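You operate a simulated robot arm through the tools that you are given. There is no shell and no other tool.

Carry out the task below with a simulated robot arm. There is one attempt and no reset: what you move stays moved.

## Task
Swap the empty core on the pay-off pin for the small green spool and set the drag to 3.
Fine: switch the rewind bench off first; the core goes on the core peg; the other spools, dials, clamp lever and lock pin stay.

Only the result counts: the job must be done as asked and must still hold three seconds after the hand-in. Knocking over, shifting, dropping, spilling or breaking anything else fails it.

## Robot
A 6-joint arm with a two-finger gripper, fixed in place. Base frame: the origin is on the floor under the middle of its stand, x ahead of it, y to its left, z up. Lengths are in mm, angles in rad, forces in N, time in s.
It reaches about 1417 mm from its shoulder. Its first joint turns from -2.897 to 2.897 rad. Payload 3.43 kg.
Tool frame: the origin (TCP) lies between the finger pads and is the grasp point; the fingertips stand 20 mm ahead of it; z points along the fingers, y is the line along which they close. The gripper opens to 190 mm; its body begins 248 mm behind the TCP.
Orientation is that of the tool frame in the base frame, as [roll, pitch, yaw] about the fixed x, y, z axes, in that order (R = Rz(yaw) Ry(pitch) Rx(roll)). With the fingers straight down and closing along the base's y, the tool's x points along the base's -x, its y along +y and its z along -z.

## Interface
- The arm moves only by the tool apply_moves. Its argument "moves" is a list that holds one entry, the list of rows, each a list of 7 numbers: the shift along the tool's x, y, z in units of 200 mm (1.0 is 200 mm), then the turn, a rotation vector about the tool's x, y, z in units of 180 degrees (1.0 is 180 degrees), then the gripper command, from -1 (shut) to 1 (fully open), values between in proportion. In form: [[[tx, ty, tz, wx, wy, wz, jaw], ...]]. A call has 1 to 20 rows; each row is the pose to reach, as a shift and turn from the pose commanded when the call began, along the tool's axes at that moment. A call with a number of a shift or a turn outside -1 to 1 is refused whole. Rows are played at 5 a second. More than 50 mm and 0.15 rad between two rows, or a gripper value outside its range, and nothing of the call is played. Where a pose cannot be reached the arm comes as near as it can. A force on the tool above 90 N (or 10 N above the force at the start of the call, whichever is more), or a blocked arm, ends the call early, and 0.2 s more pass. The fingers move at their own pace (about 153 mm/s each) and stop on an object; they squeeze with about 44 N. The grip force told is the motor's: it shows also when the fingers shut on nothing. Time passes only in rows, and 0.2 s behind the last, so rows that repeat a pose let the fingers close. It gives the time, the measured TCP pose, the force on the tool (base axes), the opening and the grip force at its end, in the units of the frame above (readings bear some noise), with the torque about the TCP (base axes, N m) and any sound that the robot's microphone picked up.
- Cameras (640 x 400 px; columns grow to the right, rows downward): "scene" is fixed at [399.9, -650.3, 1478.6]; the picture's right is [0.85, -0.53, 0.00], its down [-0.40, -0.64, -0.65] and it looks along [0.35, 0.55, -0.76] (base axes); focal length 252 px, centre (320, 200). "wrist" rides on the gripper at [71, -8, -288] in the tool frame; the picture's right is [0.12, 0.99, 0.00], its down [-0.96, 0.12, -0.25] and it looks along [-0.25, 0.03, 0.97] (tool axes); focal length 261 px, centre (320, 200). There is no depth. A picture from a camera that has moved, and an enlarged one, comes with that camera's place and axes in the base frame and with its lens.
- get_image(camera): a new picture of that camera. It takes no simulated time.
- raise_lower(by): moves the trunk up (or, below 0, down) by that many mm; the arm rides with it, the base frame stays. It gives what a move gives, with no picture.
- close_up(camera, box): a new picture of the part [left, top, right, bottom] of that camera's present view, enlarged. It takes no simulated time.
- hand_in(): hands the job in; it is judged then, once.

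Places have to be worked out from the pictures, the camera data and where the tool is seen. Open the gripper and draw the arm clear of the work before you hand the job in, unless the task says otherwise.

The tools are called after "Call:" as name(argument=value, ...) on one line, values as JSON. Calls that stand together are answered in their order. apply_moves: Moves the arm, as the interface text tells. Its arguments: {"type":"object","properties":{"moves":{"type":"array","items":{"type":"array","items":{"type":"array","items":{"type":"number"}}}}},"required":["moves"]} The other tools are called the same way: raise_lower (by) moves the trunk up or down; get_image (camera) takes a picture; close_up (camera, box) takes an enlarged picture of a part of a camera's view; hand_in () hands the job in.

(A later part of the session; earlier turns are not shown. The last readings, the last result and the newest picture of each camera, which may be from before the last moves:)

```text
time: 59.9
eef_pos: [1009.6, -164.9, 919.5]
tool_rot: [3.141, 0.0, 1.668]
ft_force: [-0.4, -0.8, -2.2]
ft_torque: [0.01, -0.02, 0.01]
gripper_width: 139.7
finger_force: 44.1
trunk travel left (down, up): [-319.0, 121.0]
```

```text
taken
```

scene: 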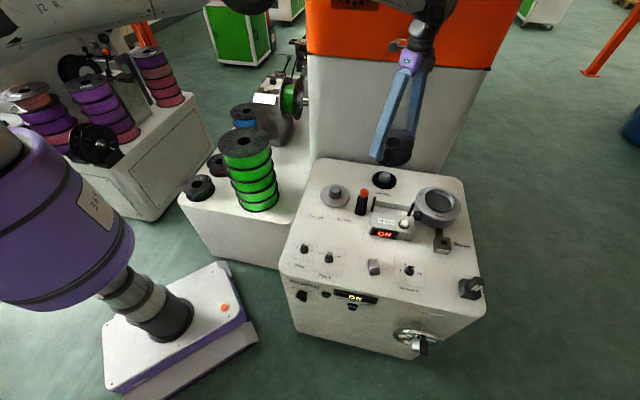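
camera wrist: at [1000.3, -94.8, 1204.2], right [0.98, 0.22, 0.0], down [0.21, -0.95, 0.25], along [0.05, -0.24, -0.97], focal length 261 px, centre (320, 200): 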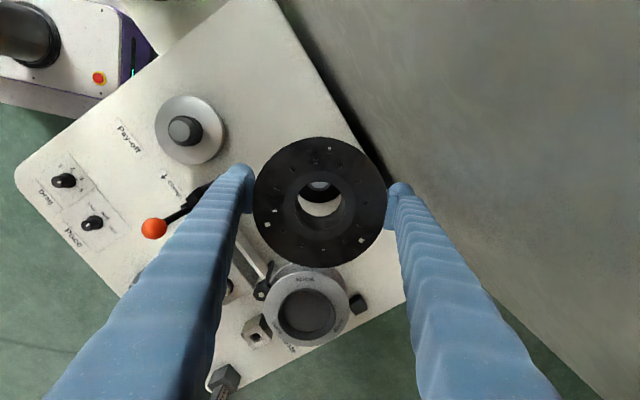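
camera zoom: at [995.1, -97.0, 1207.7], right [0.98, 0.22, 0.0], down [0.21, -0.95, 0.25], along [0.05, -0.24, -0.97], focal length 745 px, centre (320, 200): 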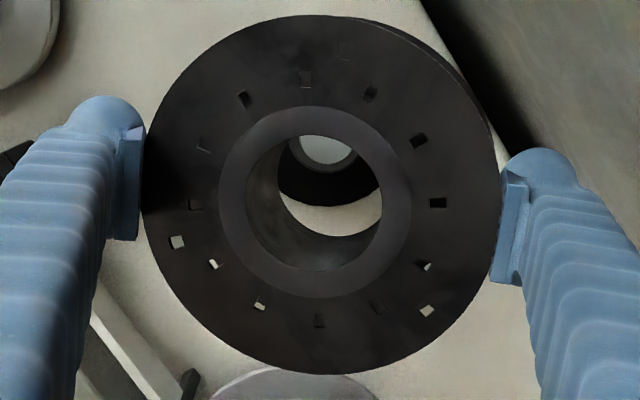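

The grip width changed to 139.7 mm, so the core has shifted in the fingers. I look at how it sits before proceeding.

Call:
close_up(camera="scene", box=[360, 110, 440, 180])

Call:
close_up(camera="wrist", box=[230, 120, 410, 290])

```text
5.71 times, centred on (400, 145) of scene
camera zoom: at [399.9, -650.3, 1478.6], right [0.85, -0.53, 0.0], down [-0.4, -0.64, -0.65], along [0.35, 0.55, -0.76], focal length 1441 px, centre (-137, 514)
```

zoom: 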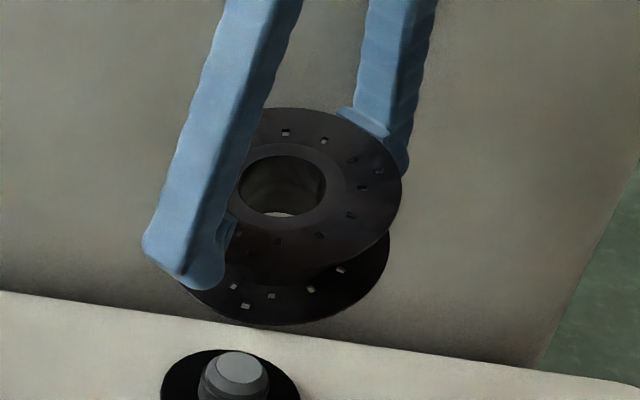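

```text
2.35 times, centred on (320, 205) of wrist
camera zoom: at [995.1, -97.0, 1207.7], right [0.98, 0.22, 0.0], down [0.21, -0.95, 0.25], along [0.05, -0.24, -0.97], focal length 613 px, centre (320, 188)
```

zoom: 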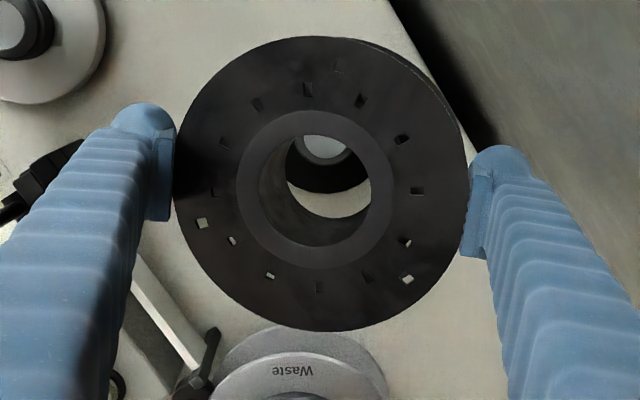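

The core now hangs by its top flange only (it slid ~12 mm down in the fingers, tilted ~5°) but is firmly held. I raise 40 mm, then lower the trunk 120 mm so that the arm is well inside its reach.

Call:
apply_moves(moves=[[[0, 0, -0.07, 0, 0, 0, 0.2], [0, 0, -0.14, 0, 0, 0, 0.2], [0, 0, -0.2, 0, 0, 0, 0.2], [0, 0, -0.2, 0, 0, 0, 0.2]]])

Call:
raise_lower(by=-120)

Call:
close_up(camera="wrist", box=[230, 120, 410, 290])

Call:
close_up(camera="scene", box=[340, 110, 440, 210])

```text
time: 60.9
eef_pos: [1008.7, -165.8, 959.7]
tool_rot: [3.141, 0.001, 1.669]
ft_force: [-0.6, 0.0, -1.1]
ft_torque: [-0.04, 0.0, -0.01]
gripper_width: 139.8
finger_force: 44.3
trunk travel left (down, up): [-319.0, 121.0]
```

```text
time: 62.4
eef_pos: [1009.3, -165.2, 841.2]
tool_rot: [-3.141, -0.001, 1.669]
ft_force: [0.9, -1.0, -1.6]
ft_torque: [-0.01, -0.02, -0.03]
gripper_width: 139.7
finger_force: 44.2
trunk travel left (down, up): [-199.0, 241.0]
```

```text
2.35 times, centred on (320, 205) of wrist
camera zoom: at [993.1, -96.8, 1128.6], right [0.98, 0.22, 0.0], down [0.21, -0.95, 0.25], along [0.05, -0.24, -0.97], focal length 613 px, centre (320, 188)
```

zoom: 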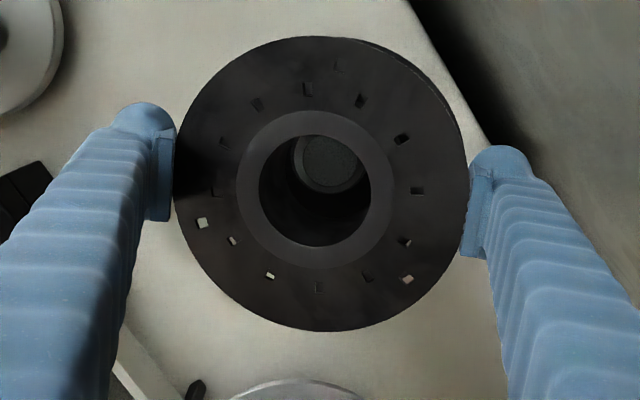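

```text
4.00 times, centred on (390, 160) of scene
camera zoom: at [399.9, -650.3, 1478.6], right [0.85, -0.53, 0.0], down [-0.4, -0.64, -0.65], along [0.35, 0.55, -0.76], focal length 1009 px, centre (40, 360)
```

zoom: 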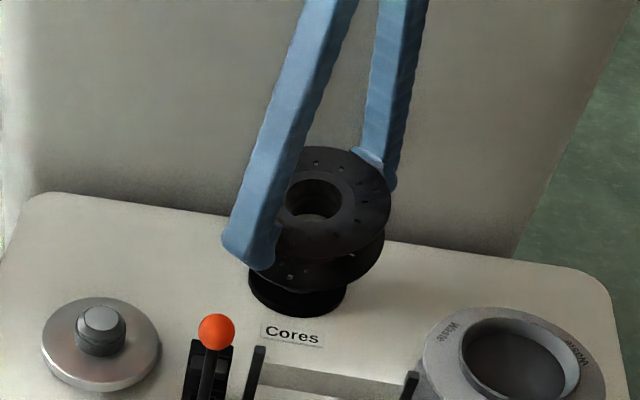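

Now I zoom into the bore for the peg/bore alignment.

Call:
close_up(camera="wrist", box=[280, 150, 360, 230])

```text
5.00 times, centred on (320, 190) of wrist
camera zoom: at [993.1, -96.8, 1128.6], right [0.98, 0.22, 0.0], down [0.21, -0.95, 0.25], along [0.05, -0.24, -0.97], focal length 1303 px, centre (320, 250)
```

zoom: 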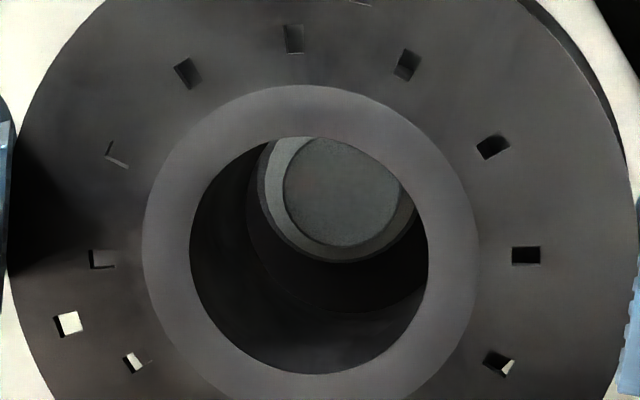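

I enlarge the bore further to see its lower rim relative to the peg.

Call:
close_up(camera="wrist", box=[300, 165, 345, 205])

Call:
close_up(camera="scene", box=[365, 140, 425, 190])

```text
10.00 times, centred on (322, 185) of wrist
camera zoom: at [993.1, -96.8, 1128.6], right [0.98, 0.22, 0.0], down [0.21, -0.95, 0.25], along [0.05, -0.24, -0.97], focal length 2606 px, centre (295, 350)
```

zoom: 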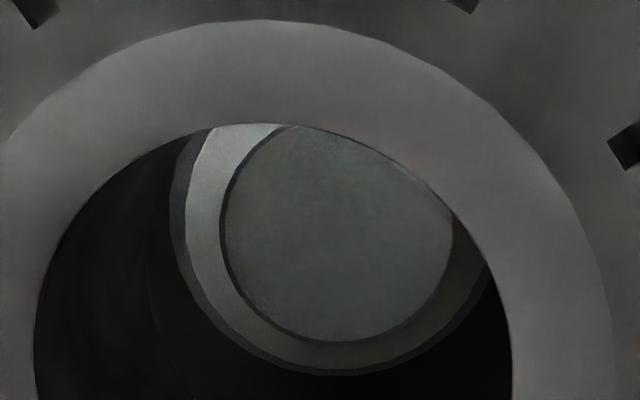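

```text
8.00 times, centred on (395, 165) of scene
camera zoom: at [399.9, -650.3, 1478.6], right [0.85, -0.53, 0.0], down [-0.4, -0.64, -0.65], along [0.35, 0.55, -0.76], focal length 2018 px, centre (-280, 480)
```

zoom: 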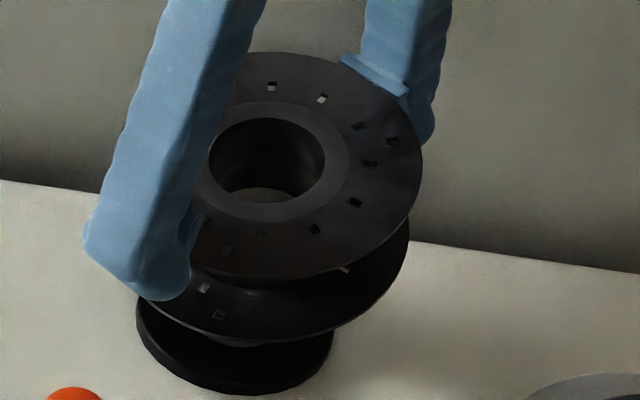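

The core is tilted ~12° (its lower end toward +y of the tool) but its lower bore is within ~3 mm of the peg axis. I shift by that amount and lower slowly until the bore takes the peg.

Call:
apply_moves(moves=[[[-0.0135, -0.006, 0, 0, 0, 0, 0.2], [-0.0135, -0.006, 0.03, 0, 0, 0, 0.2], [-0.0135, -0.006, 0.06, 0, 0, 0, 0.2], [-0.0135, -0.006, 0.09, 0, 0, 0, 0.2], [-0.0135, -0.006, 0.12, 0, 0, 0, 0.2], [-0.0135, -0.006, 0.15, 0, 0, 0, 0.2], [-0.0135, -0.006, 0.18, 0, 0, 0, 0.2], [-0.0135, -0.006, 0.18, 0, 0, 0, 0.2]]])

Call:
close_up(camera="wrist", box=[230, 120, 410, 290])

Call:
close_up(camera="scene", box=[365, 145, 425, 195])

```text
time: 64.2
eef_pos: [1008.1, -168.9, 803.1]
tool_rot: [-3.141, 0.002, 1.671]
ft_force: [-0.3, 0.5, -1.9]
ft_torque: [-0.03, 0.02, 0.0]
gripper_width: 139.6
finger_force: 44.3
trunk travel left (down, up): [-199.0, 241.0]
```

```text
2.35 times, centred on (320, 205) of wrist
camera zoom: at [992.4, -99.6, 1092.5], right [0.98, 0.22, 0.0], down [0.21, -0.95, 0.25], along [0.05, -0.24, -0.97], focal length 613 px, centre (320, 188)
```

zoom: 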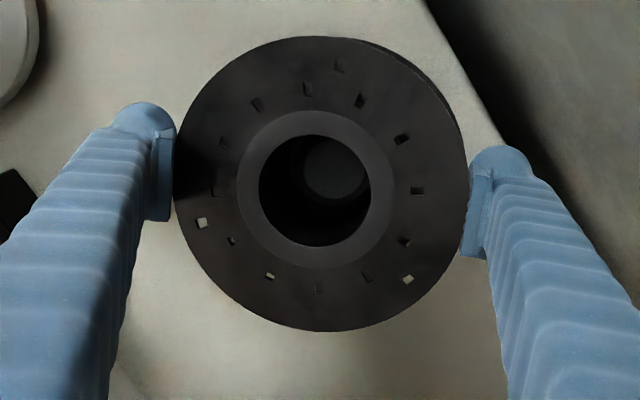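

```text
8.00 times, centred on (395, 170) of scene
camera zoom: at [399.9, -650.3, 1478.6], right [0.85, -0.53, 0.0], down [-0.4, -0.64, -0.65], along [0.35, 0.55, -0.76], focal length 2018 px, centre (-280, 440)
```

zoom: 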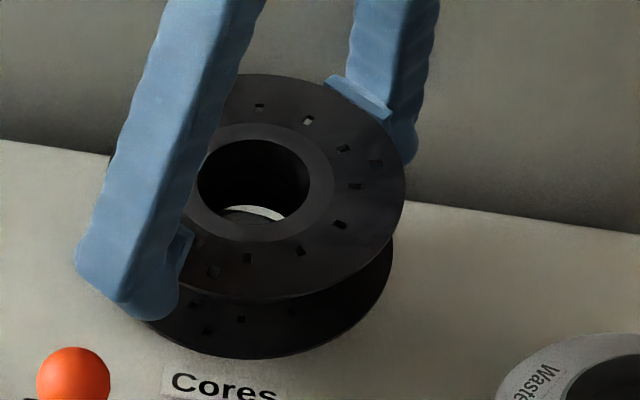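

No contact force yet, and the peg is inside the bore. I continue lowering in small steps.

Call:
apply_moves(moves=[[[0, 0, 0.015, 0, 0, 0, 0.2], [0, 0, 0.03, 0, 0, 0, 0.2], [0, 0, 0.045, 0, 0, 0, 0.2], [0, 0, 0.055, 0, 0, 0, 0.2], [0, 0, 0.055, 0, 0, 0, 0.2]]])

Call:
close_up(camera="wrist", box=[280, 150, 360, 230])

Call:
close_up(camera="scene", box=[365, 145, 425, 195])

```text
time: 65.3
eef_pos: [1008.0, -169.1, 794.0]
tool_rot: [3.141, 0.001, 1.671]
ft_force: [1.3, 6.0, 1.1]
ft_torque: [0.25, -0.04, 0.02]
gripper_width: 139.7
finger_force: 43.8
trunk travel left (down, up): [-199.0, 241.0]
```

```text
5.00 times, centred on (320, 190) of wrist
camera zoom: at [992.7, -100.0, 1081.3], right [0.98, 0.22, 0.0], down [0.21, -0.95, 0.25], along [0.05, -0.24, -0.97], focal length 1303 px, centre (320, 250)
```

zoom: 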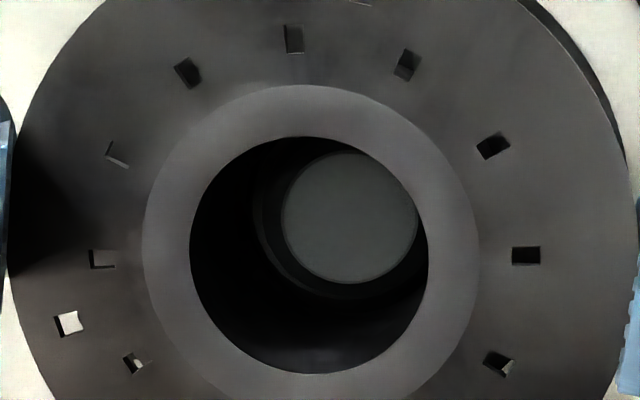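

```text
8.00 times, centred on (395, 170) of scene
camera zoom: at [399.9, -650.3, 1478.6], right [0.85, -0.53, 0.0], down [-0.4, -0.64, -0.65], along [0.35, 0.55, -0.76], focal length 2018 px, centre (-280, 440)
```

zoom: 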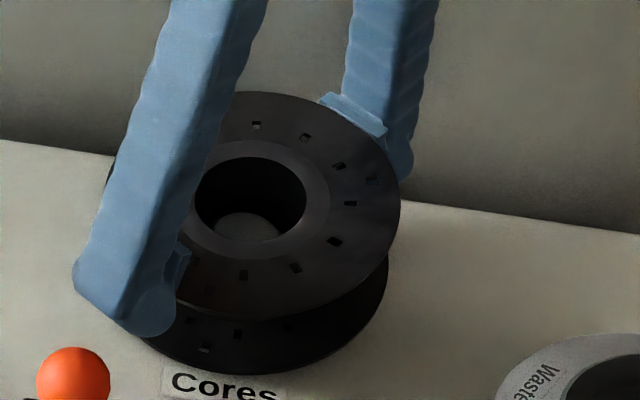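

Slight contact (6 N toward tool +x). I shift +2 mm in x, +2 mm in y to centre the bore on the peg, and go down a little more.

Call:
apply_moves(moves=[[[0.01, 0.008, 0, 0, 0, 0, 0.2], [0.01, 0.01, 0.01, 0, 0, 0, 0.2], [0.01, 0.012, 0.02, 0, 0, 0, 0.2], [0.01, 0.014, 0.03, 0, 0, 0, 0.2], [0.01, 0.014, 0.03, 0, 0, 0, 0.2]]])

Call:
close_up(camera="wrist", box=[280, 150, 360, 230])

Call:
close_up(camera="scene", box=[365, 145, 425, 195])

```text
time: 66.5
eef_pos: [1008.4, -166.5, 792.4]
tool_rot: [3.135, 0.001, 1.67]
ft_force: [-2.5, -8.3, 40.3]
ft_torque: [-0.71, 1.9, 0.33]
gripper_width: 140.6
finger_force: 44.1
trunk travel left (down, up): [-199.0, 241.0]
```

```text
5.00 times, centred on (320, 190) of wrist
camera zoom: at [992.3, -97.7, 1079.0], right [0.98, 0.22, 0.01], down [0.21, -0.95, 0.25], along [0.06, -0.24, -0.97], focal length 1303 px, centre (320, 250)
```

zoom: 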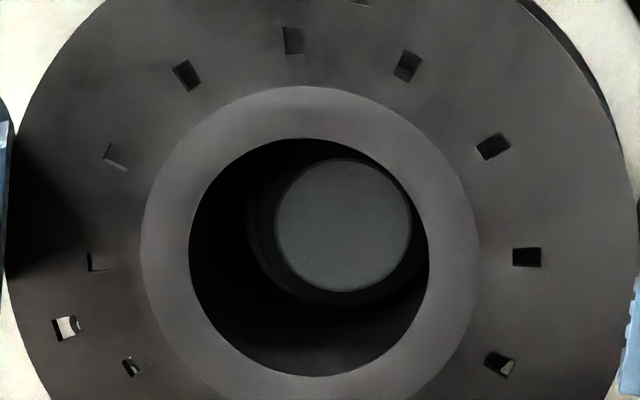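

```text
8.00 times, centred on (395, 170) of scene
camera zoom: at [399.9, -650.3, 1478.6], right [0.85, -0.53, 0.0], down [-0.4, -0.64, -0.65], along [0.35, 0.55, -0.76], focal length 2018 px, centre (-280, 440)
```

zoom: 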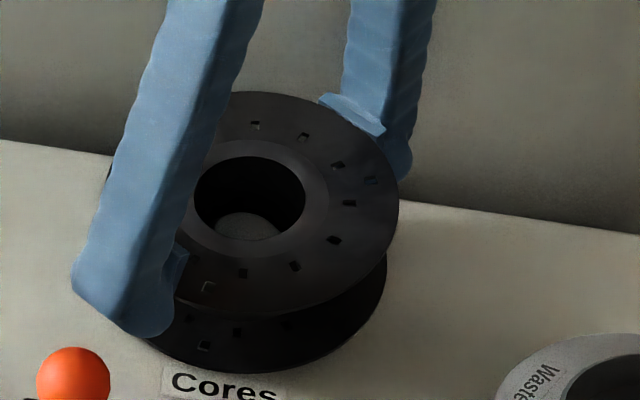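

There is 40 N up with a moment from the left edge: the core's low edge rests on the disc with the peg well inside the bore. I relieve 2.5 mm and open the fingers slowly so it settles flat.

Call:
apply_moves(moves=[[[0, 0, -0.0125, 0, 0, 0, 0.2], [0, 0, -0.0125, 0, 0, 0, 0.465], [0, 0, -0.0125, 0, 0, 0, 0.475], [0, 0, -0.0125, 0, 0, 0, 0.485], [0, 0, -0.0125, 0, 0, 0, 0.495], [0, 0, -0.0125, 0, 0, 0, 0.51], [0, 0, -0.0125, 0, 0, 0, 0.53], [0, 0, -0.0125, 0, 0, 0, 0.55], [0, 0, -0.0125, 0, 0, 0, 0.58]]])

Call:
close_up(camera="wrist", box=[230, 120, 410, 290])

Call:
close_up(camera="scene", box=[365, 145, 425, 195])

```text
time: 68.5
eef_pos: [1008.7, -164.4, 788.9]
tool_rot: [-3.141, -0.001, 1.67]
ft_force: [0.1, -1.2, -1.0]
ft_torque: [-0.01, 0.01, 0.0]
gripper_width: 150.3
finger_force: 0.1
trunk travel left (down, up): [-199.0, 241.0]
```

```text
2.35 times, centred on (320, 205) of wrist
camera zoom: at [994.1, -96.5, 1076.4], right [0.98, 0.22, 0.0], down [0.21, -0.95, 0.25], along [0.05, -0.24, -0.97], focal length 613 px, centre (320, 188)
```

zoom: 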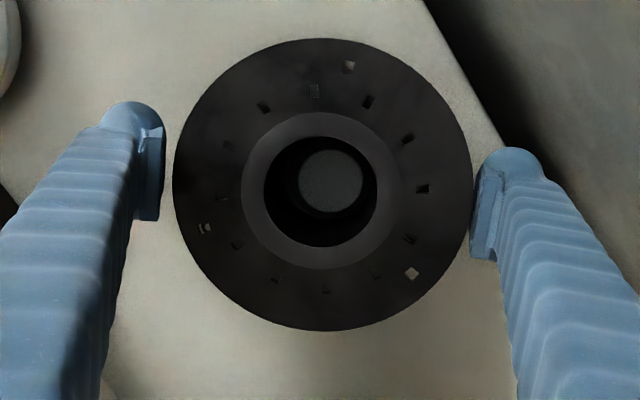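

```text
8.00 times, centred on (395, 170) of scene
camera zoom: at [399.9, -650.3, 1478.6], right [0.85, -0.53, 0.0], down [-0.4, -0.64, -0.65], along [0.35, 0.55, -0.76], focal length 2018 px, centre (-280, 440)
```

zoom: 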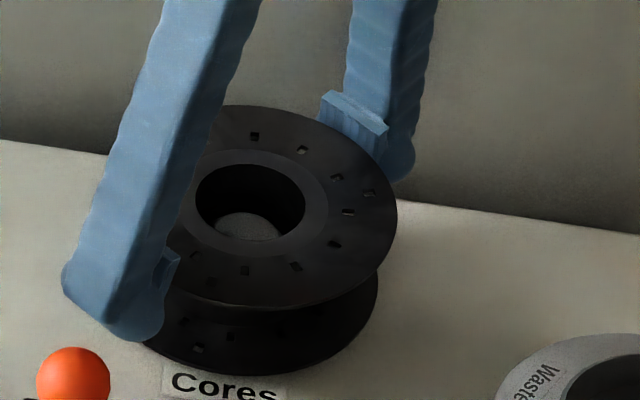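

The core has settled level around the peg. I open wider, rise clear and inspect it.

Call:
apply_moves(moves=[[[0, 0, 0, 0, 0, 0, 0.7], [0, 0, 0, 0, 0, 0, 0.75], [0, 0, -0.1, 0, 0, 0, 0.75], [0, 0, -0.3, 0, 0, 0, 0.75], [0, 0, -0.5, 0, 0, 0, 0.75], [0, 0, -0.6, 0, 0, 0, 0.75], [0, 0, -0.6, 0, 0, 0, 0.75]]])

Call:
close_up(camera="wrist", box=[250, 120, 390, 250])

Call:
close_up(camera="scene", box=[350, 145, 430, 205])

```text
time: 70.2
eef_pos: [1009.6, -164.5, 906.4]
tool_rot: [-3.139, 0.002, 1.671]
ft_force: [0.0, 0.0, 0.5]
ft_torque: [0.03, 0.04, 0.02]
gripper_width: 166.3
finger_force: 0.0
trunk travel left (down, up): [-199.0, 241.0]
```

```text
3.08 times, centred on (320, 185) of wrist
camera zoom: at [994.1, -95.5, 1194.0], right [0.98, 0.22, 0.0], down [0.21, -0.95, 0.25], along [0.05, -0.24, -0.97], focal length 802 px, centre (320, 246)
```

zoom: 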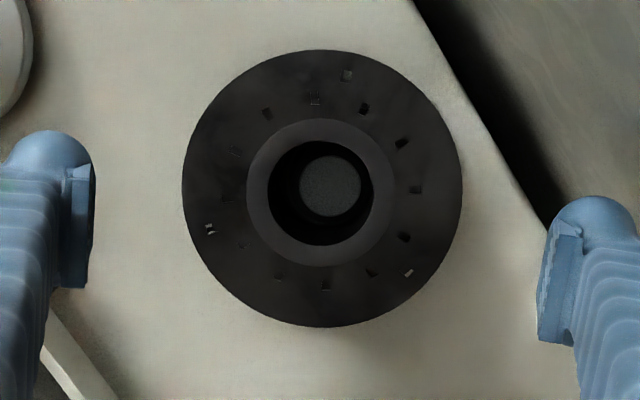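

```text
6.67 times, centred on (390, 175) of scene
camera zoom: at [399.9, -650.3, 1478.6], right [0.85, -0.53, 0.0], down [-0.4, -0.64, -0.65], along [0.35, 0.55, -0.76], focal length 1682 px, centre (-147, 367)
```

zoom: 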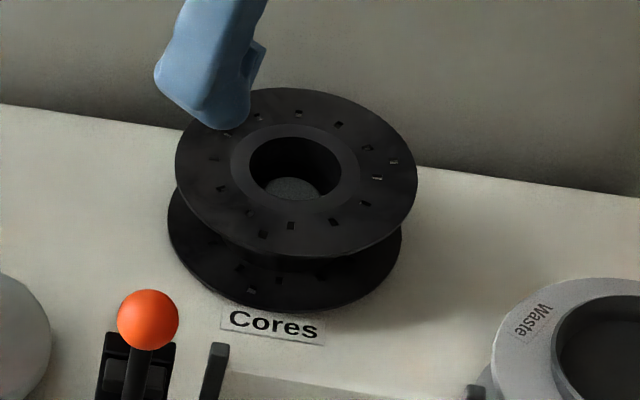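

I check the pay-off pin's shape (likely the same as the peg's) to judge whether the core is fully seated.

Call:
close_up(camera="scene", box=[315, 170, 360, 215])

Call:
close_up(camera="wrist", box=[290, 155, 350, 205])

Call:
get_image(camera="wrist")

```text
8.89 times, centred on (338, 192) of scene
camera zoom: at [399.9, -650.3, 1478.6], right [0.85, -0.53, 0.0], down [-0.4, -0.64, -0.65], along [0.35, 0.55, -0.76], focal length 2242 px, centre (164, 267)
```

zoom: 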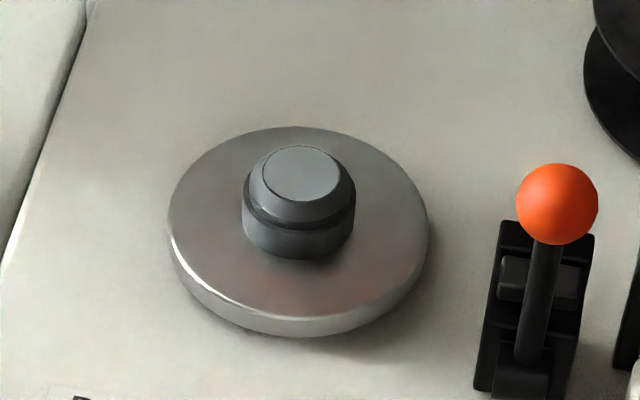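

```text
8.00 times, centred on (320, 180) of wrist
camera zoom: at [994.1, -95.5, 1194.0], right [0.98, 0.22, 0.0], down [0.21, -0.95, 0.25], along [0.05, -0.24, -0.97], focal length 2085 px, centre (320, 360)
```

zoom: 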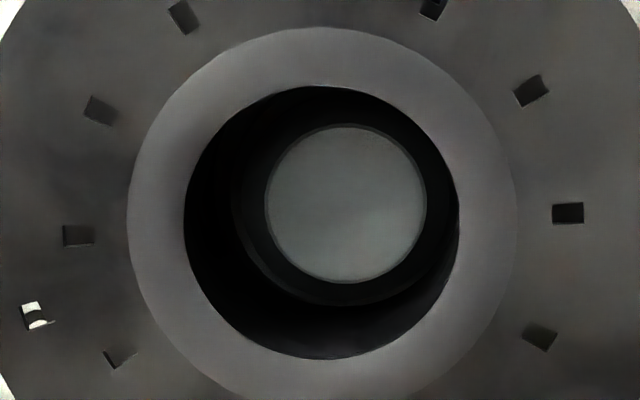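

```text
taken
camera wrist: at [994.1, -95.5, 1194.0], right [0.98, 0.22, 0.0], down [0.21, -0.95, 0.25], along [0.05, -0.24, -0.97], focal length 261 px, centre (320, 200)
```

wrist: 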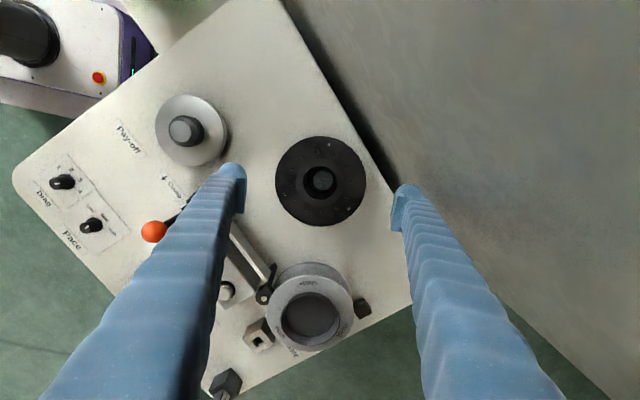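

The core's rim sits ~8 mm higher than I expect for full seating. I take a tighter scene close-up of its lower edge.

Call:
close_up(camera="scene", box=[370, 160, 412, 196])

```text
11.11 times, centred on (391, 178) of scene
camera zoom: at [399.9, -650.3, 1478.6], right [0.85, -0.53, 0.0], down [-0.4, -0.64, -0.65], along [0.35, 0.55, -0.76], focal length 2803 px, centre (-469, 444)
```

zoom: 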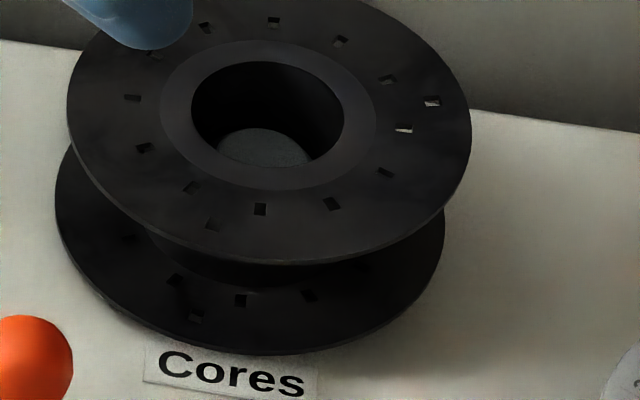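

To be sure it is seated, I will close the fingers and gently press on the core's higher (+x) side; the contact height also tells me where its top is.

Call:
apply_moves(moves=[[[0, 0.04, 0, 0, 0, 0, 0.3], [0, 0.08, 0.05, 0, 0, 0, -0.2], [0, 0.115, 0.15, 0, 0, 0, -0.7], [0, 0.115, 0.27, 0, 0, 0, -1], [0, 0.115, 0.37, 0, 0, 0, -1], [0, 0.115, 0.4, 0, 0, 0, -1], [0, 0.115, 0.4, 0, 0, 0, -1]]])

Call:
close_up(camera="scene", box=[350, 130, 430, 200])

Call:
get_image(camera="wrist")

```text
time: 71.8
eef_pos: [1021.9, -163.1, 830.1]
tool_rot: [3.141, 0.0, 1.67]
ft_force: [-0.4, -0.2, 0.1]
ft_torque: [-0.02, -0.01, 0.0]
gripper_width: 0.0
finger_force: 35.2
out of reach, approached as far as the arm can: row 2, 3, 4, 5, 6, 7
trunk travel left (down, up): [-199.0, 241.0]
```

```text
5.71 times, centred on (390, 165) of scene
camera zoom: at [399.9, -650.3, 1478.6], right [0.85, -0.53, 0.0], down [-0.4, -0.64, -0.65], along [0.35, 0.55, -0.76], focal length 1441 px, centre (-80, 400)
```

zoom: 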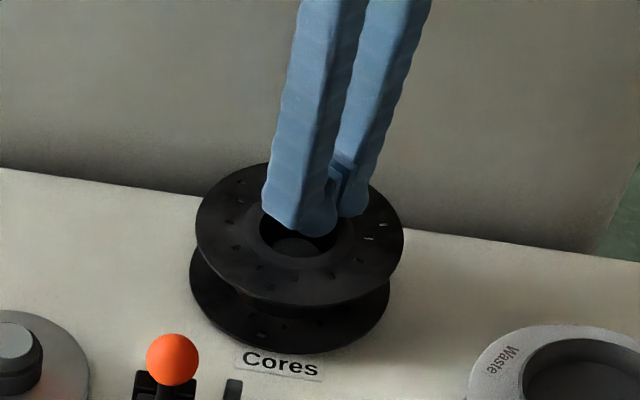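

```text
taken
camera wrist: at [1006.6, -94.6, 1117.6], right [0.98, 0.22, 0.0], down [0.21, -0.95, 0.25], along [0.05, -0.24, -0.97], focal length 261 px, centre (320, 200)
```

wrist: 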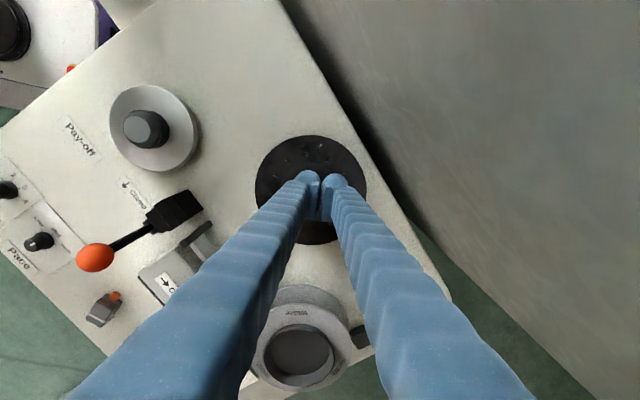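

Reach ends at x≈1022 here, which still puts the closed fingertips over the hub, a bit to the +x side. I press down slowly in small steps and watch the force.

Call:
apply_moves(moves=[[[0, -0.065, 0, 0, 0, 0, -1], [0, -0.065, 0.02, 0, 0, 0, -1], [0, -0.065, 0.03, 0, 0, 0, -1], [0, -0.065, 0.04, 0, 0, 0, -1], [0, -0.065, 0.05, 0, 0, 0, -1]]])

```text
time: 73.0
eef_pos: [1016.4, -165.2, 819.5]
tool_rot: [-3.136, -0.002, 1.672]
ft_force: [-0.8, -1.3, 8.8]
ft_torque: [0.07, -0.13, 0.0]
gripper_width: 0.2
finger_force: 33.9
out of reach, approached as far as the arm can: row 1, 2, 3, 4, 5
trunk travel left (down, up): [-199.0, 241.0]
```

Contact at tip z≈799.5 with 9 N, on the +x side of the hub. I press a little further to see whether it yields.

Call:
apply_moves(moves=[[[0, 0, 0.01, 0, 0, 0, -1], [0, 0, 0.02, 0, 0, 0, -1], [0, 0, 0.02, 0, 0, 0, -1]]])

Call:
close_up(camera="scene", box=[370, 160, 412, 196])

```text
time: 73.8
eef_pos: [1016.8, -165.6, 818.4]
tool_rot: [-3.141, 0.0, 1.671]
ft_force: [-4.2, -1.5, 29.3]
ft_torque: [0.26, -0.41, -0.04]
gripper_width: 0.2
finger_force: 34.3
trunk travel left (down, up): [-199.0, 241.0]
```

```text
11.11 times, centred on (391, 178) of scene
camera zoom: at [399.9, -650.3, 1478.6], right [0.85, -0.53, 0.0], down [-0.4, -0.64, -0.65], along [0.35, 0.55, -0.76], focal length 2803 px, centre (-469, 444)
```

zoom: 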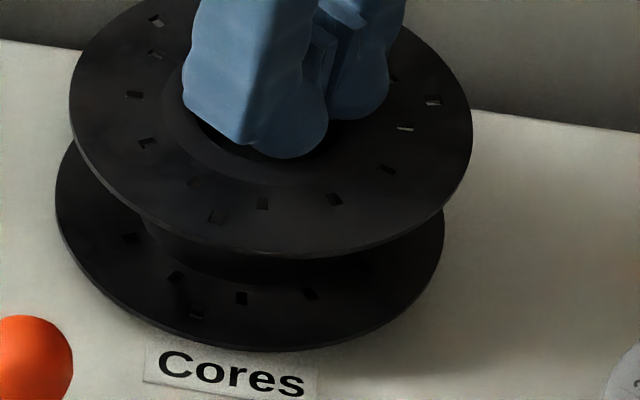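

The core is solidly supported; the top-of-core to peg-top difference (~22 mm) matches what it was on the pay-off pin, so it is seated. I lift off and rise clear.

Call:
apply_moves(moves=[[[0, 0, -0.05, 0, 0, 0, -1], [0, 0, -0.2, 0, 0, 0, -1], [0, -0.1, -0.4, 0, 0, 0, -1], [0, -0.3, -0.55, 0, 0, 0, -1], [0, -0.5, -0.65, 0, 0, 0, -1], [0, -0.7, -0.65, 0, 0, 0, -1], [0, -0.9, -0.65, 0, 0, 0, -1], [0, -0.9, -0.65, 0, 0, 0, -1]]])

Call:
get_image(camera="wrist")

Call:
close_up(camera="scene", box=[350, 145, 430, 205])

Call:
get_image(camera="scene")

```text
time: 75.5
eef_pos: [1006.9, -181.0, 925.8]
tool_rot: [-3.135, -0.003, 1.671]
ft_force: [0.5, 0.6, 0.1]
ft_torque: [-0.02, 0.03, -0.02]
gripper_width: 0.2
finger_force: 34.2
out of reach, approached as far as the arm can: row 3, 4, 5, 6, 7, 8
trunk travel left (down, up): [-199.0, 241.0]
```

```text
taken
camera wrist: at [993.0, -113.5, 1213.2], right [0.98, 0.22, -0.01], down [0.21, -0.95, 0.24], along [0.05, -0.24, -0.97], focal length 261 px, centre (320, 200)
```

wrist: 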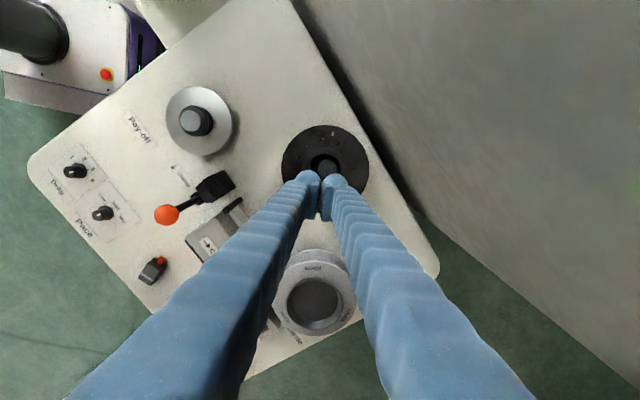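

```text
6.67 times, centred on (390, 175) of scene
camera zoom: at [399.9, -650.3, 1478.6], right [0.85, -0.53, 0.0], down [-0.4, -0.64, -0.65], along [0.35, 0.55, -0.76], focal length 1682 px, centre (-147, 367)
```

zoom: 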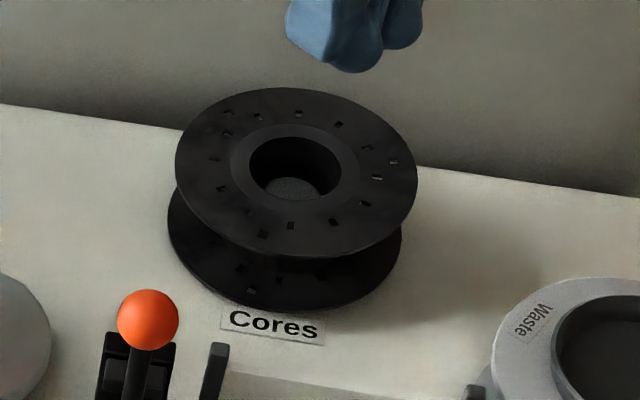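

```text
taken
```

scene: 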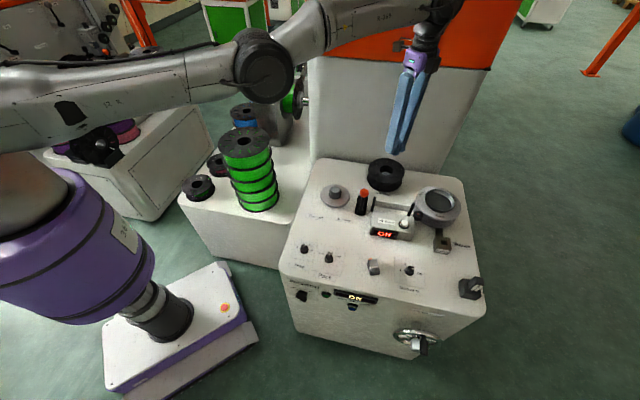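

The core looks properly seated. The arm reports being stuck near its extended limit though, so I repeat the commanded pose to see whether it pulls back.

Call:
apply_moves(moves=[[[0, 0, 0, 0, 0, 0, -1], [0, 0, 0, 0, 0, 0, -1], [0, 0, 0, 0, 0, 0, -1]]])

```text
time: 76.3
eef_pos: [1006.2, -181.9, 924.3]
tool_rot: [-3.135, -0.001, 1.672]
ft_force: [0.2, -0.3, -0.3]
ft_torque: [0.01, -0.01, -0.02]
gripper_width: 0.2
finger_force: 34.3
trunk travel left (down, up): [-199.0, 241.0]
```

Commanded and measured pose agree now. I try a small step back toward the robot (−y of the tool).

Call:
apply_moves(moves=[[[0, -0.05, 0, 0, 0, 0, -1], [0, -0.1, 0, 0, 0, 0, -1], [0, -0.15, 0, 0, 0, 0, -1]]])

```text
time: 77.2
eef_pos: [1005.5, -193.2, 927.7]
tool_rot: [-3.137, -0.002, 1.671]
ft_force: [0.2, 0.1, -0.6]
ft_torque: [-0.03, 0.0, 0.0]
gripper_width: 0.0
finger_force: 34.1
out of reach, approached as far as the arm can: row 1, 2, 3
trunk travel left (down, up): [-199.0, 241.0]
```

The arm is at its straight-elbow singularity, so a purely inward move fails. I raise the trunk for room, then command a downward-and-inward move, which should let the elbow bend.

Call:
raise_lower(by=120)

Call:
apply_moves(moves=[[[0, 0, 0.1, 0, 0, 0, -1], [0, 0, 0.2, 0, 0, 0, -1], [0, -0.03, 0.3, 0, 0, 0, -1], [0, -0.06, 0.4, 0, 0, 0, -1], [0, -0.1, 0.5, 0, 0, 0, -1], [0, -0.15, 0.55, 0, 0, 0, -1], [0, -0.2, 0.55, 0, 0, 0, -1]]])

Call:
get_image(camera="scene")

```text
time: 78.7
eef_pos: [1004.1, -191.7, 1046.6]
tool_rot: [-3.138, -0.002, 1.67]
ft_force: [-0.4, 0.6, -0.1]
ft_torque: [0.01, 0.01, 0.0]
gripper_width: 0.0
finger_force: 34.2
trunk travel left (down, up): [-319.0, 121.0]
```

```text
time: 80.2
eef_pos: [1006.7, -201.7, 939.7]
tool_rot: [-3.131, -0.005, 1.672]
ft_force: [-0.9, -0.2, -0.1]
ft_torque: [0.01, 0.03, -0.03]
gripper_width: 0.0
finger_force: 34.3
out of reach, approached as far as the arm can: row 3, 4, 5, 6, 7
trunk travel left (down, up): [-319.0, 121.0]
```

```text
taken
```

scene: 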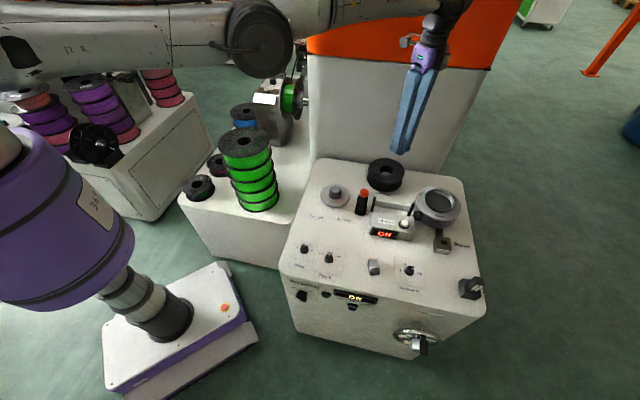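

It moved down but not inward. I try the inward step again from this new configuration with small increments.

Call:
apply_moves(moves=[[[0, -0.02, 0, 0, 0, 0, -1], [0, -0.05, 0, 0, 0, 0, -1], [0, -0.1, 0, 0, 0, 0, -1], [0, -0.15, 0, 0, 0, 0, -1], [0, -0.2, 0, 0, 0, 0, -1]]])

```text
time: 81.5
eef_pos: [1006.2, -208.4, 937.8]
tool_rot: [-3.131, -0.003, 1.67]
ft_force: [-0.6, -0.3, 0.3]
ft_torque: [-0.03, -0.01, 0.0]
gripper_width: 0.2
finger_force: 34.2
out of reach, approached as far as the arm can: row 1, 2, 3, 4, 5
trunk travel left (down, up): [-319.0, 121.0]
```

The elbow is straight at shoulder height. Earlier, rising vertically from a low reach did bend the elbow, so I raise the trunk, lower the arm along its reach limit (staying above the core), and then rise again.

Call:
raise_lower(by=115)

Call:
apply_moves(moves=[[[0, 0, 0.15, 0, 0, 0, -1], [0, 0, 0.3, 0, 0, 0, -1], [0, 0, 0.45, 0, 0, 0, -1], [0, 0, 0.6, 0, 0, 0, -1], [0, 0, 0.75, 0, 0, 0, -1], [0, 0, 0.9, 0, 0, 0, -1], [0, 0, 0.97, 0, 0, 0, -1], [0, 0, 0.97, 0, 0, 0, -1]]])

```text
time: 82.9
eef_pos: [1005.3, -208.9, 1052.4]
tool_rot: [-3.13, -0.004, 1.671]
ft_force: [0.4, -0.2, -0.9]
ft_torque: [-0.02, 0.0, 0.02]
gripper_width: 0.1
finger_force: 34.0
trunk travel left (down, up): [-434.0, 6.0]
```

```text
time: 84.7
eef_pos: [994.1, -206.9, 865.1]
tool_rot: [-3.13, -0.004, 1.669]
ft_force: [0.0, 0.5, 0.1]
ft_torque: [-0.02, 0.01, -0.01]
gripper_width: 0.2
finger_force: 34.0
out of reach, approached as far as the arm can: row 4, 5, 6, 7, 8
trunk travel left (down, up): [-434.0, 6.0]
```

Radius is now 1015 mm at this lower height. I rise vertically 150 mm, then try stepping inward.

Call:
apply_moves(moves=[[[0, 0, -0.1, 0, 0, 0, -1], [0, 0, -0.25, 0, 0, 0, -1], [0, 0, -0.4, 0, 0, 0, -1], [0, 0, -0.55, 0, 0, 0, -1], [0, 0, -0.7, 0, 0, 0, -1], [0, 0, -0.75, 0, 0, 0, -1], [0, -0.05, -0.75, 0, 0, 0, -1], [0, -0.1, -0.75, 0, 0, 0, -1], [0, -0.2, -0.75, 0, 0, 0, -1], [0, -0.3, -0.75, 0, 0, 0, -1]]])

```text
time: 86.9
eef_pos: [1001.7, -219.0, 1013.2]
tool_rot: [-3.123, -0.006, 1.67]
ft_force: [0.4, -0.6, -0.9]
ft_torque: [0.01, 0.03, 0.01]
gripper_width: 0.0
finger_force: 34.4
out of reach, approached as far as the arm can: row 2, 3, 4, 5, 6, 7, 8, 9, 10
trunk travel left (down, up): [-434.0, 6.0]
```

Still sliding along the full-reach sphere. Tilting the fingers inward about a nearly fixed wrist should force the elbow to share the rotation and bend, so I try that (free space above the bench).

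Call:
apply_moves(moves=[[[0.0668, -0.205, -0.012, 0.0333, 0.01085, 0, -1], [0.1345, -0.4127, -0.0475, 0.0666, 0.0217, 0, -1], [0.202, -0.6196, -0.106, 0.0999, 0.0326, 0, -1], [0.2688, -0.8245, -0.1865, 0.1332, 0.0434, 0, -1], [0.3075, -0.9434, -0.2405, 0.1514, 0.0493, 0, -1], [0.3075, -0.9434, -0.2405, 0.1514, 0.0493, 0, -1]]])

Call:
get_image(camera="scene")

```text
time: 88.3
eef_pos: [808.4, -174.9, 1063.7]
tool_rot: [-2.648, -0.152, 1.631]
ft_force: [0.3, 0.1, -0.8]
ft_torque: [0.01, 0.05, 0.02]
gripper_width: 0.0
finger_force: 34.6
trunk travel left (down, up): [-434.0, 6.0]
```

```text
taken
```

scene: 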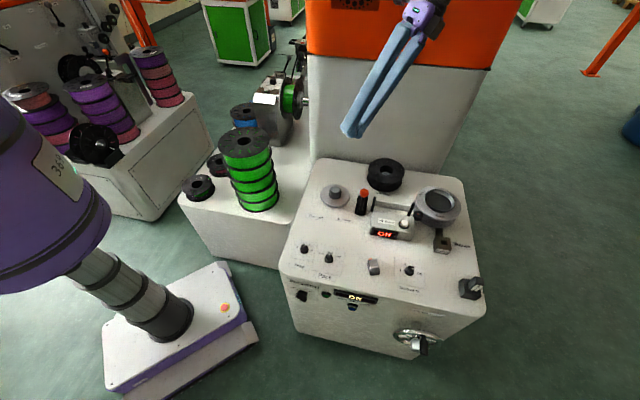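

It reached that pose without complaint, so the elbow has unlocked. Now I turn the tool back upright about the TCP.

Call:
apply_moves(moves=[[[0, 0, 0, -0.03, -0.0098, 0, -1], [0, 0, 0, -0.06, -0.0196, 0, -1], [0, 0, 0, -0.09, -0.0293, 0, -1], [0, 0, 0, -0.12, -0.0391, 0, -1], [0, 0, 0, -0.15, -0.0489, 0, -1], [0, 0, 0, -0.157, -0.051, 0, -1], [0, 0, 0, -0.157, -0.051, 0, -1]]])

Call:
get_image(camera="wrist")

Call:
get_image(camera="scene")

```text
time: 89.9
eef_pos: [807.0, -172.6, 1062.5]
tool_rot: [3.134, 0.001, 1.669]
ft_force: [-0.2, 1.1, 0.0]
ft_torque: [0.0, 0.0, -0.01]
gripper_width: 0.0
finger_force: 34.4
trunk travel left (down, up): [-434.0, 6.0]
```

```text
taken
camera wrist: at [789.3, -103.2, 1351.0], right [0.98, 0.22, 0.01], down [0.21, -0.95, 0.25], along [0.06, -0.24, -0.97], focal length 261 px, centre (320, 200)
```

wrist: 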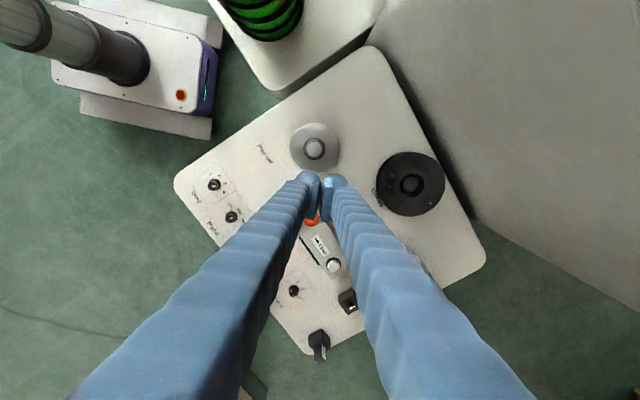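

```text
taken
```

scene: 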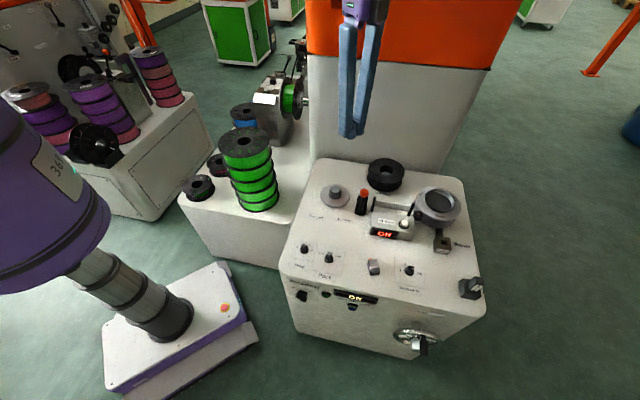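

Freed. I check the placed core and the bare pay-off pin from here.

Call:
close_up(camera="wrist", box=[360, 130, 460, 230])

Call:
close_up(camera="wrist", box=[265, 100, 365, 200])

Call:
close_up(camera="scene", box=[300, 150, 420, 240])

```text
4.00 times, centred on (410, 180) of wrist
camera zoom: at [789.3, -103.2, 1351.0], right [0.98, 0.22, 0.01], down [0.21, -0.95, 0.25], along [0.06, -0.24, -0.97], focal length 1043 px, centre (-40, 280)
```

zoom: 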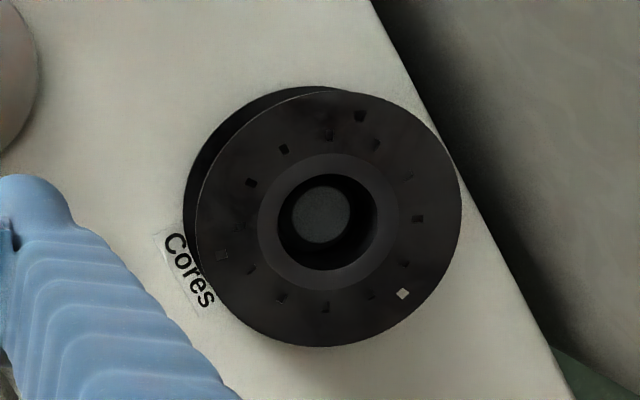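

```text
4.00 times, centred on (315, 150) of wrist
camera zoom: at [789.3, -103.2, 1351.0], right [0.98, 0.22, 0.01], down [0.21, -0.95, 0.25], along [0.06, -0.24, -0.97], focal length 1043 px, centre (340, 400)
```

zoom: 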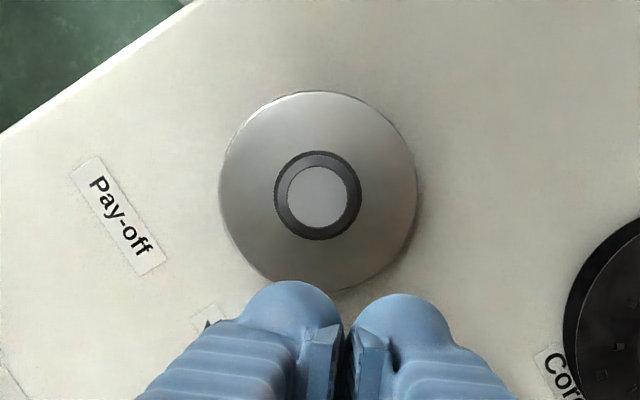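

```text
4.44 times, centred on (360, 195) of scene
camera zoom: at [399.9, -650.3, 1478.6], right [0.85, -0.53, 0.0], down [-0.4, -0.64, -0.65], along [0.35, 0.55, -0.76], focal length 1121 px, centre (142, 222)
```

zoom: 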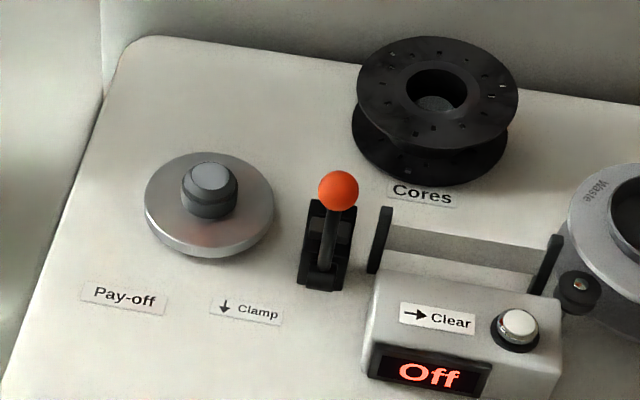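

The core appears slightly tilted (top toward the robot). I want a low side view of it, so I swing the tool toward horizontal, pointing +x, high over the pay-off area.

Call:
apply_moves(moves=[[[0.0, 0.0, 0, -0.04, 0, 0, -1], [0.0, -0.05, 0, -0.08, 0, 0, -1], [0.05, -0.1, 0.05, -0.12, 0, 0, -1], [0.1, -0.1, 0.15, -0.16, 0, 0, -1], [0.15, -0.1, 0.25, -0.2, 0, 0, -1], [0.2, -0.1, 0.35, -0.24, 0, 0, -1], [0.25, -0.1, 0.45, -0.28, 0, 0, -1], [0.3, -0.1, 0.55, -0.32, 0, 0, -1], [0.3, -0.1, 0.65, -0.36, 0, 0, -1], [0.3, -0.1, 0.72, -0.4, 0, 0, -1], [0.3, -0.1, 0.78, -0.44, 0, 0, -1], [0.3, -0.1, 0.78, -0.44, 0, 0, -1]]])

Call:
get_image(camera="wrist")

Call:
get_image(camera="scene")

```text
time: 92.5
eef_pos: [780.9, -116.6, 908.3]
tool_rot: [1.752, 0.002, 1.669]
ft_force: [0.3, -0.7, -0.4]
ft_torque: [-0.01, -0.03, 0.06]
gripper_width: 0.1
finger_force: 34.3
out of reach, approached as far as the arm can: row 3, 4, 5
trunk travel left (down, up): [-434.0, 6.0]
```

```text
taken
camera wrist: at [491.0, -75.6, 951.4], right [0.17, 0.14, 0.98], down [-0.13, -0.98, 0.16], along [0.98, -0.15, -0.15], focal length 261 px, centre (320, 200)
```

wrist: 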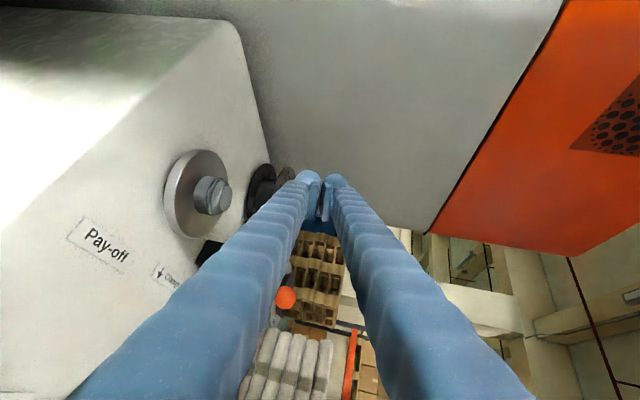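

```text
taken
```

scene: 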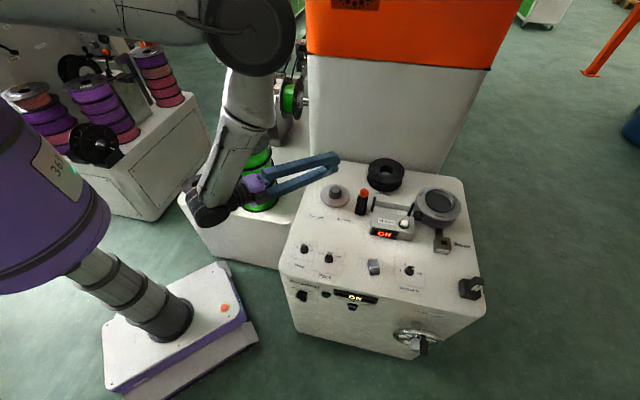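

I'm well clear of the green stack (~100 mm). I zoom on the core from this low angle.

Call:
close_up(camera="wrist", box=[225, 150, 315, 230])

Call:
close_up(camera="scene", box=[180, 110, 300, 230])

```text
5.00 times, centred on (270, 190) of wrist
camera zoom: at [491.0, -75.6, 951.4], right [0.17, 0.14, 0.98], down [-0.13, -0.98, 0.16], along [0.98, -0.15, -0.15], focal length 1303 px, centre (570, 250)
```

zoom: 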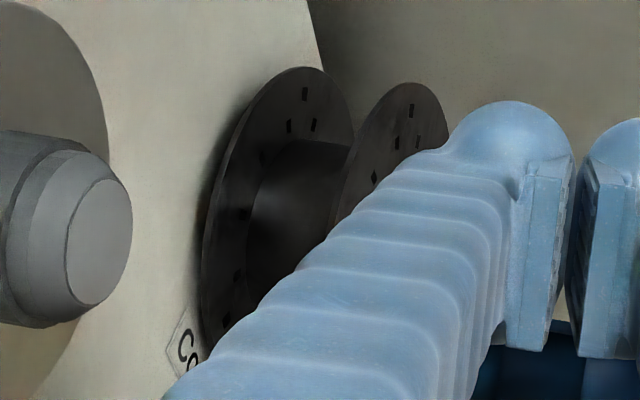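

```text
3.33 times, centred on (240, 170) of scene
camera zoom: at [399.9, -650.3, 1478.6], right [0.85, -0.53, 0.0], down [-0.4, -0.64, -0.65], along [0.35, 0.55, -0.76], focal length 841 px, centre (587, 300)
```

zoom: 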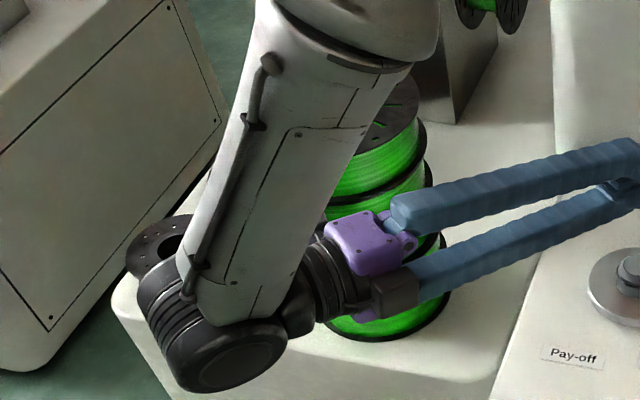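

The fingers hide part of it. I shift the tool 60 mm in −y and 40 mm up for an unobstructed view.

Call:
apply_moves(moves=[[[-0.1, 0.06, -0.02, 0, 0, 0, -1], [-0.2, 0.12, -0.04, 0, 0, 0, -1], [-0.32, 0.19, -0.065, 0, 0, 0, -1], [-0.32, 0.19, -0.065, 0, 0, 0, -1]]])

Call:
close_up(camera="wrist", box=[200, 110, 320, 210])

```text
time: 93.5
eef_pos: [783.4, -180.5, 946.6]
tool_rot: [1.754, 0.001, 1.67]
ft_force: [0.6, -0.3, -0.5]
ft_torque: [-0.01, 0.02, 0.06]
gripper_width: 0.0
finger_force: 33.9
trunk travel left (down, up): [-434.0, 6.0]
```

```text
4.00 times, centred on (260, 160) of wrist
camera zoom: at [494.2, -139.5, 990.9], right [0.17, 0.14, 0.98], down [-0.13, -0.98, 0.16], along [0.98, -0.15, -0.15], focal length 1043 px, centre (560, 360)
```

zoom: 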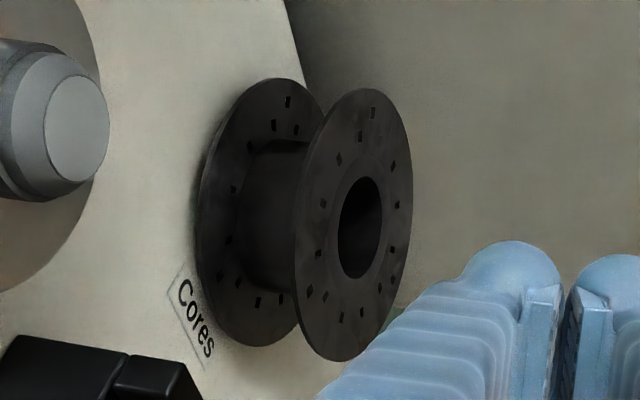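

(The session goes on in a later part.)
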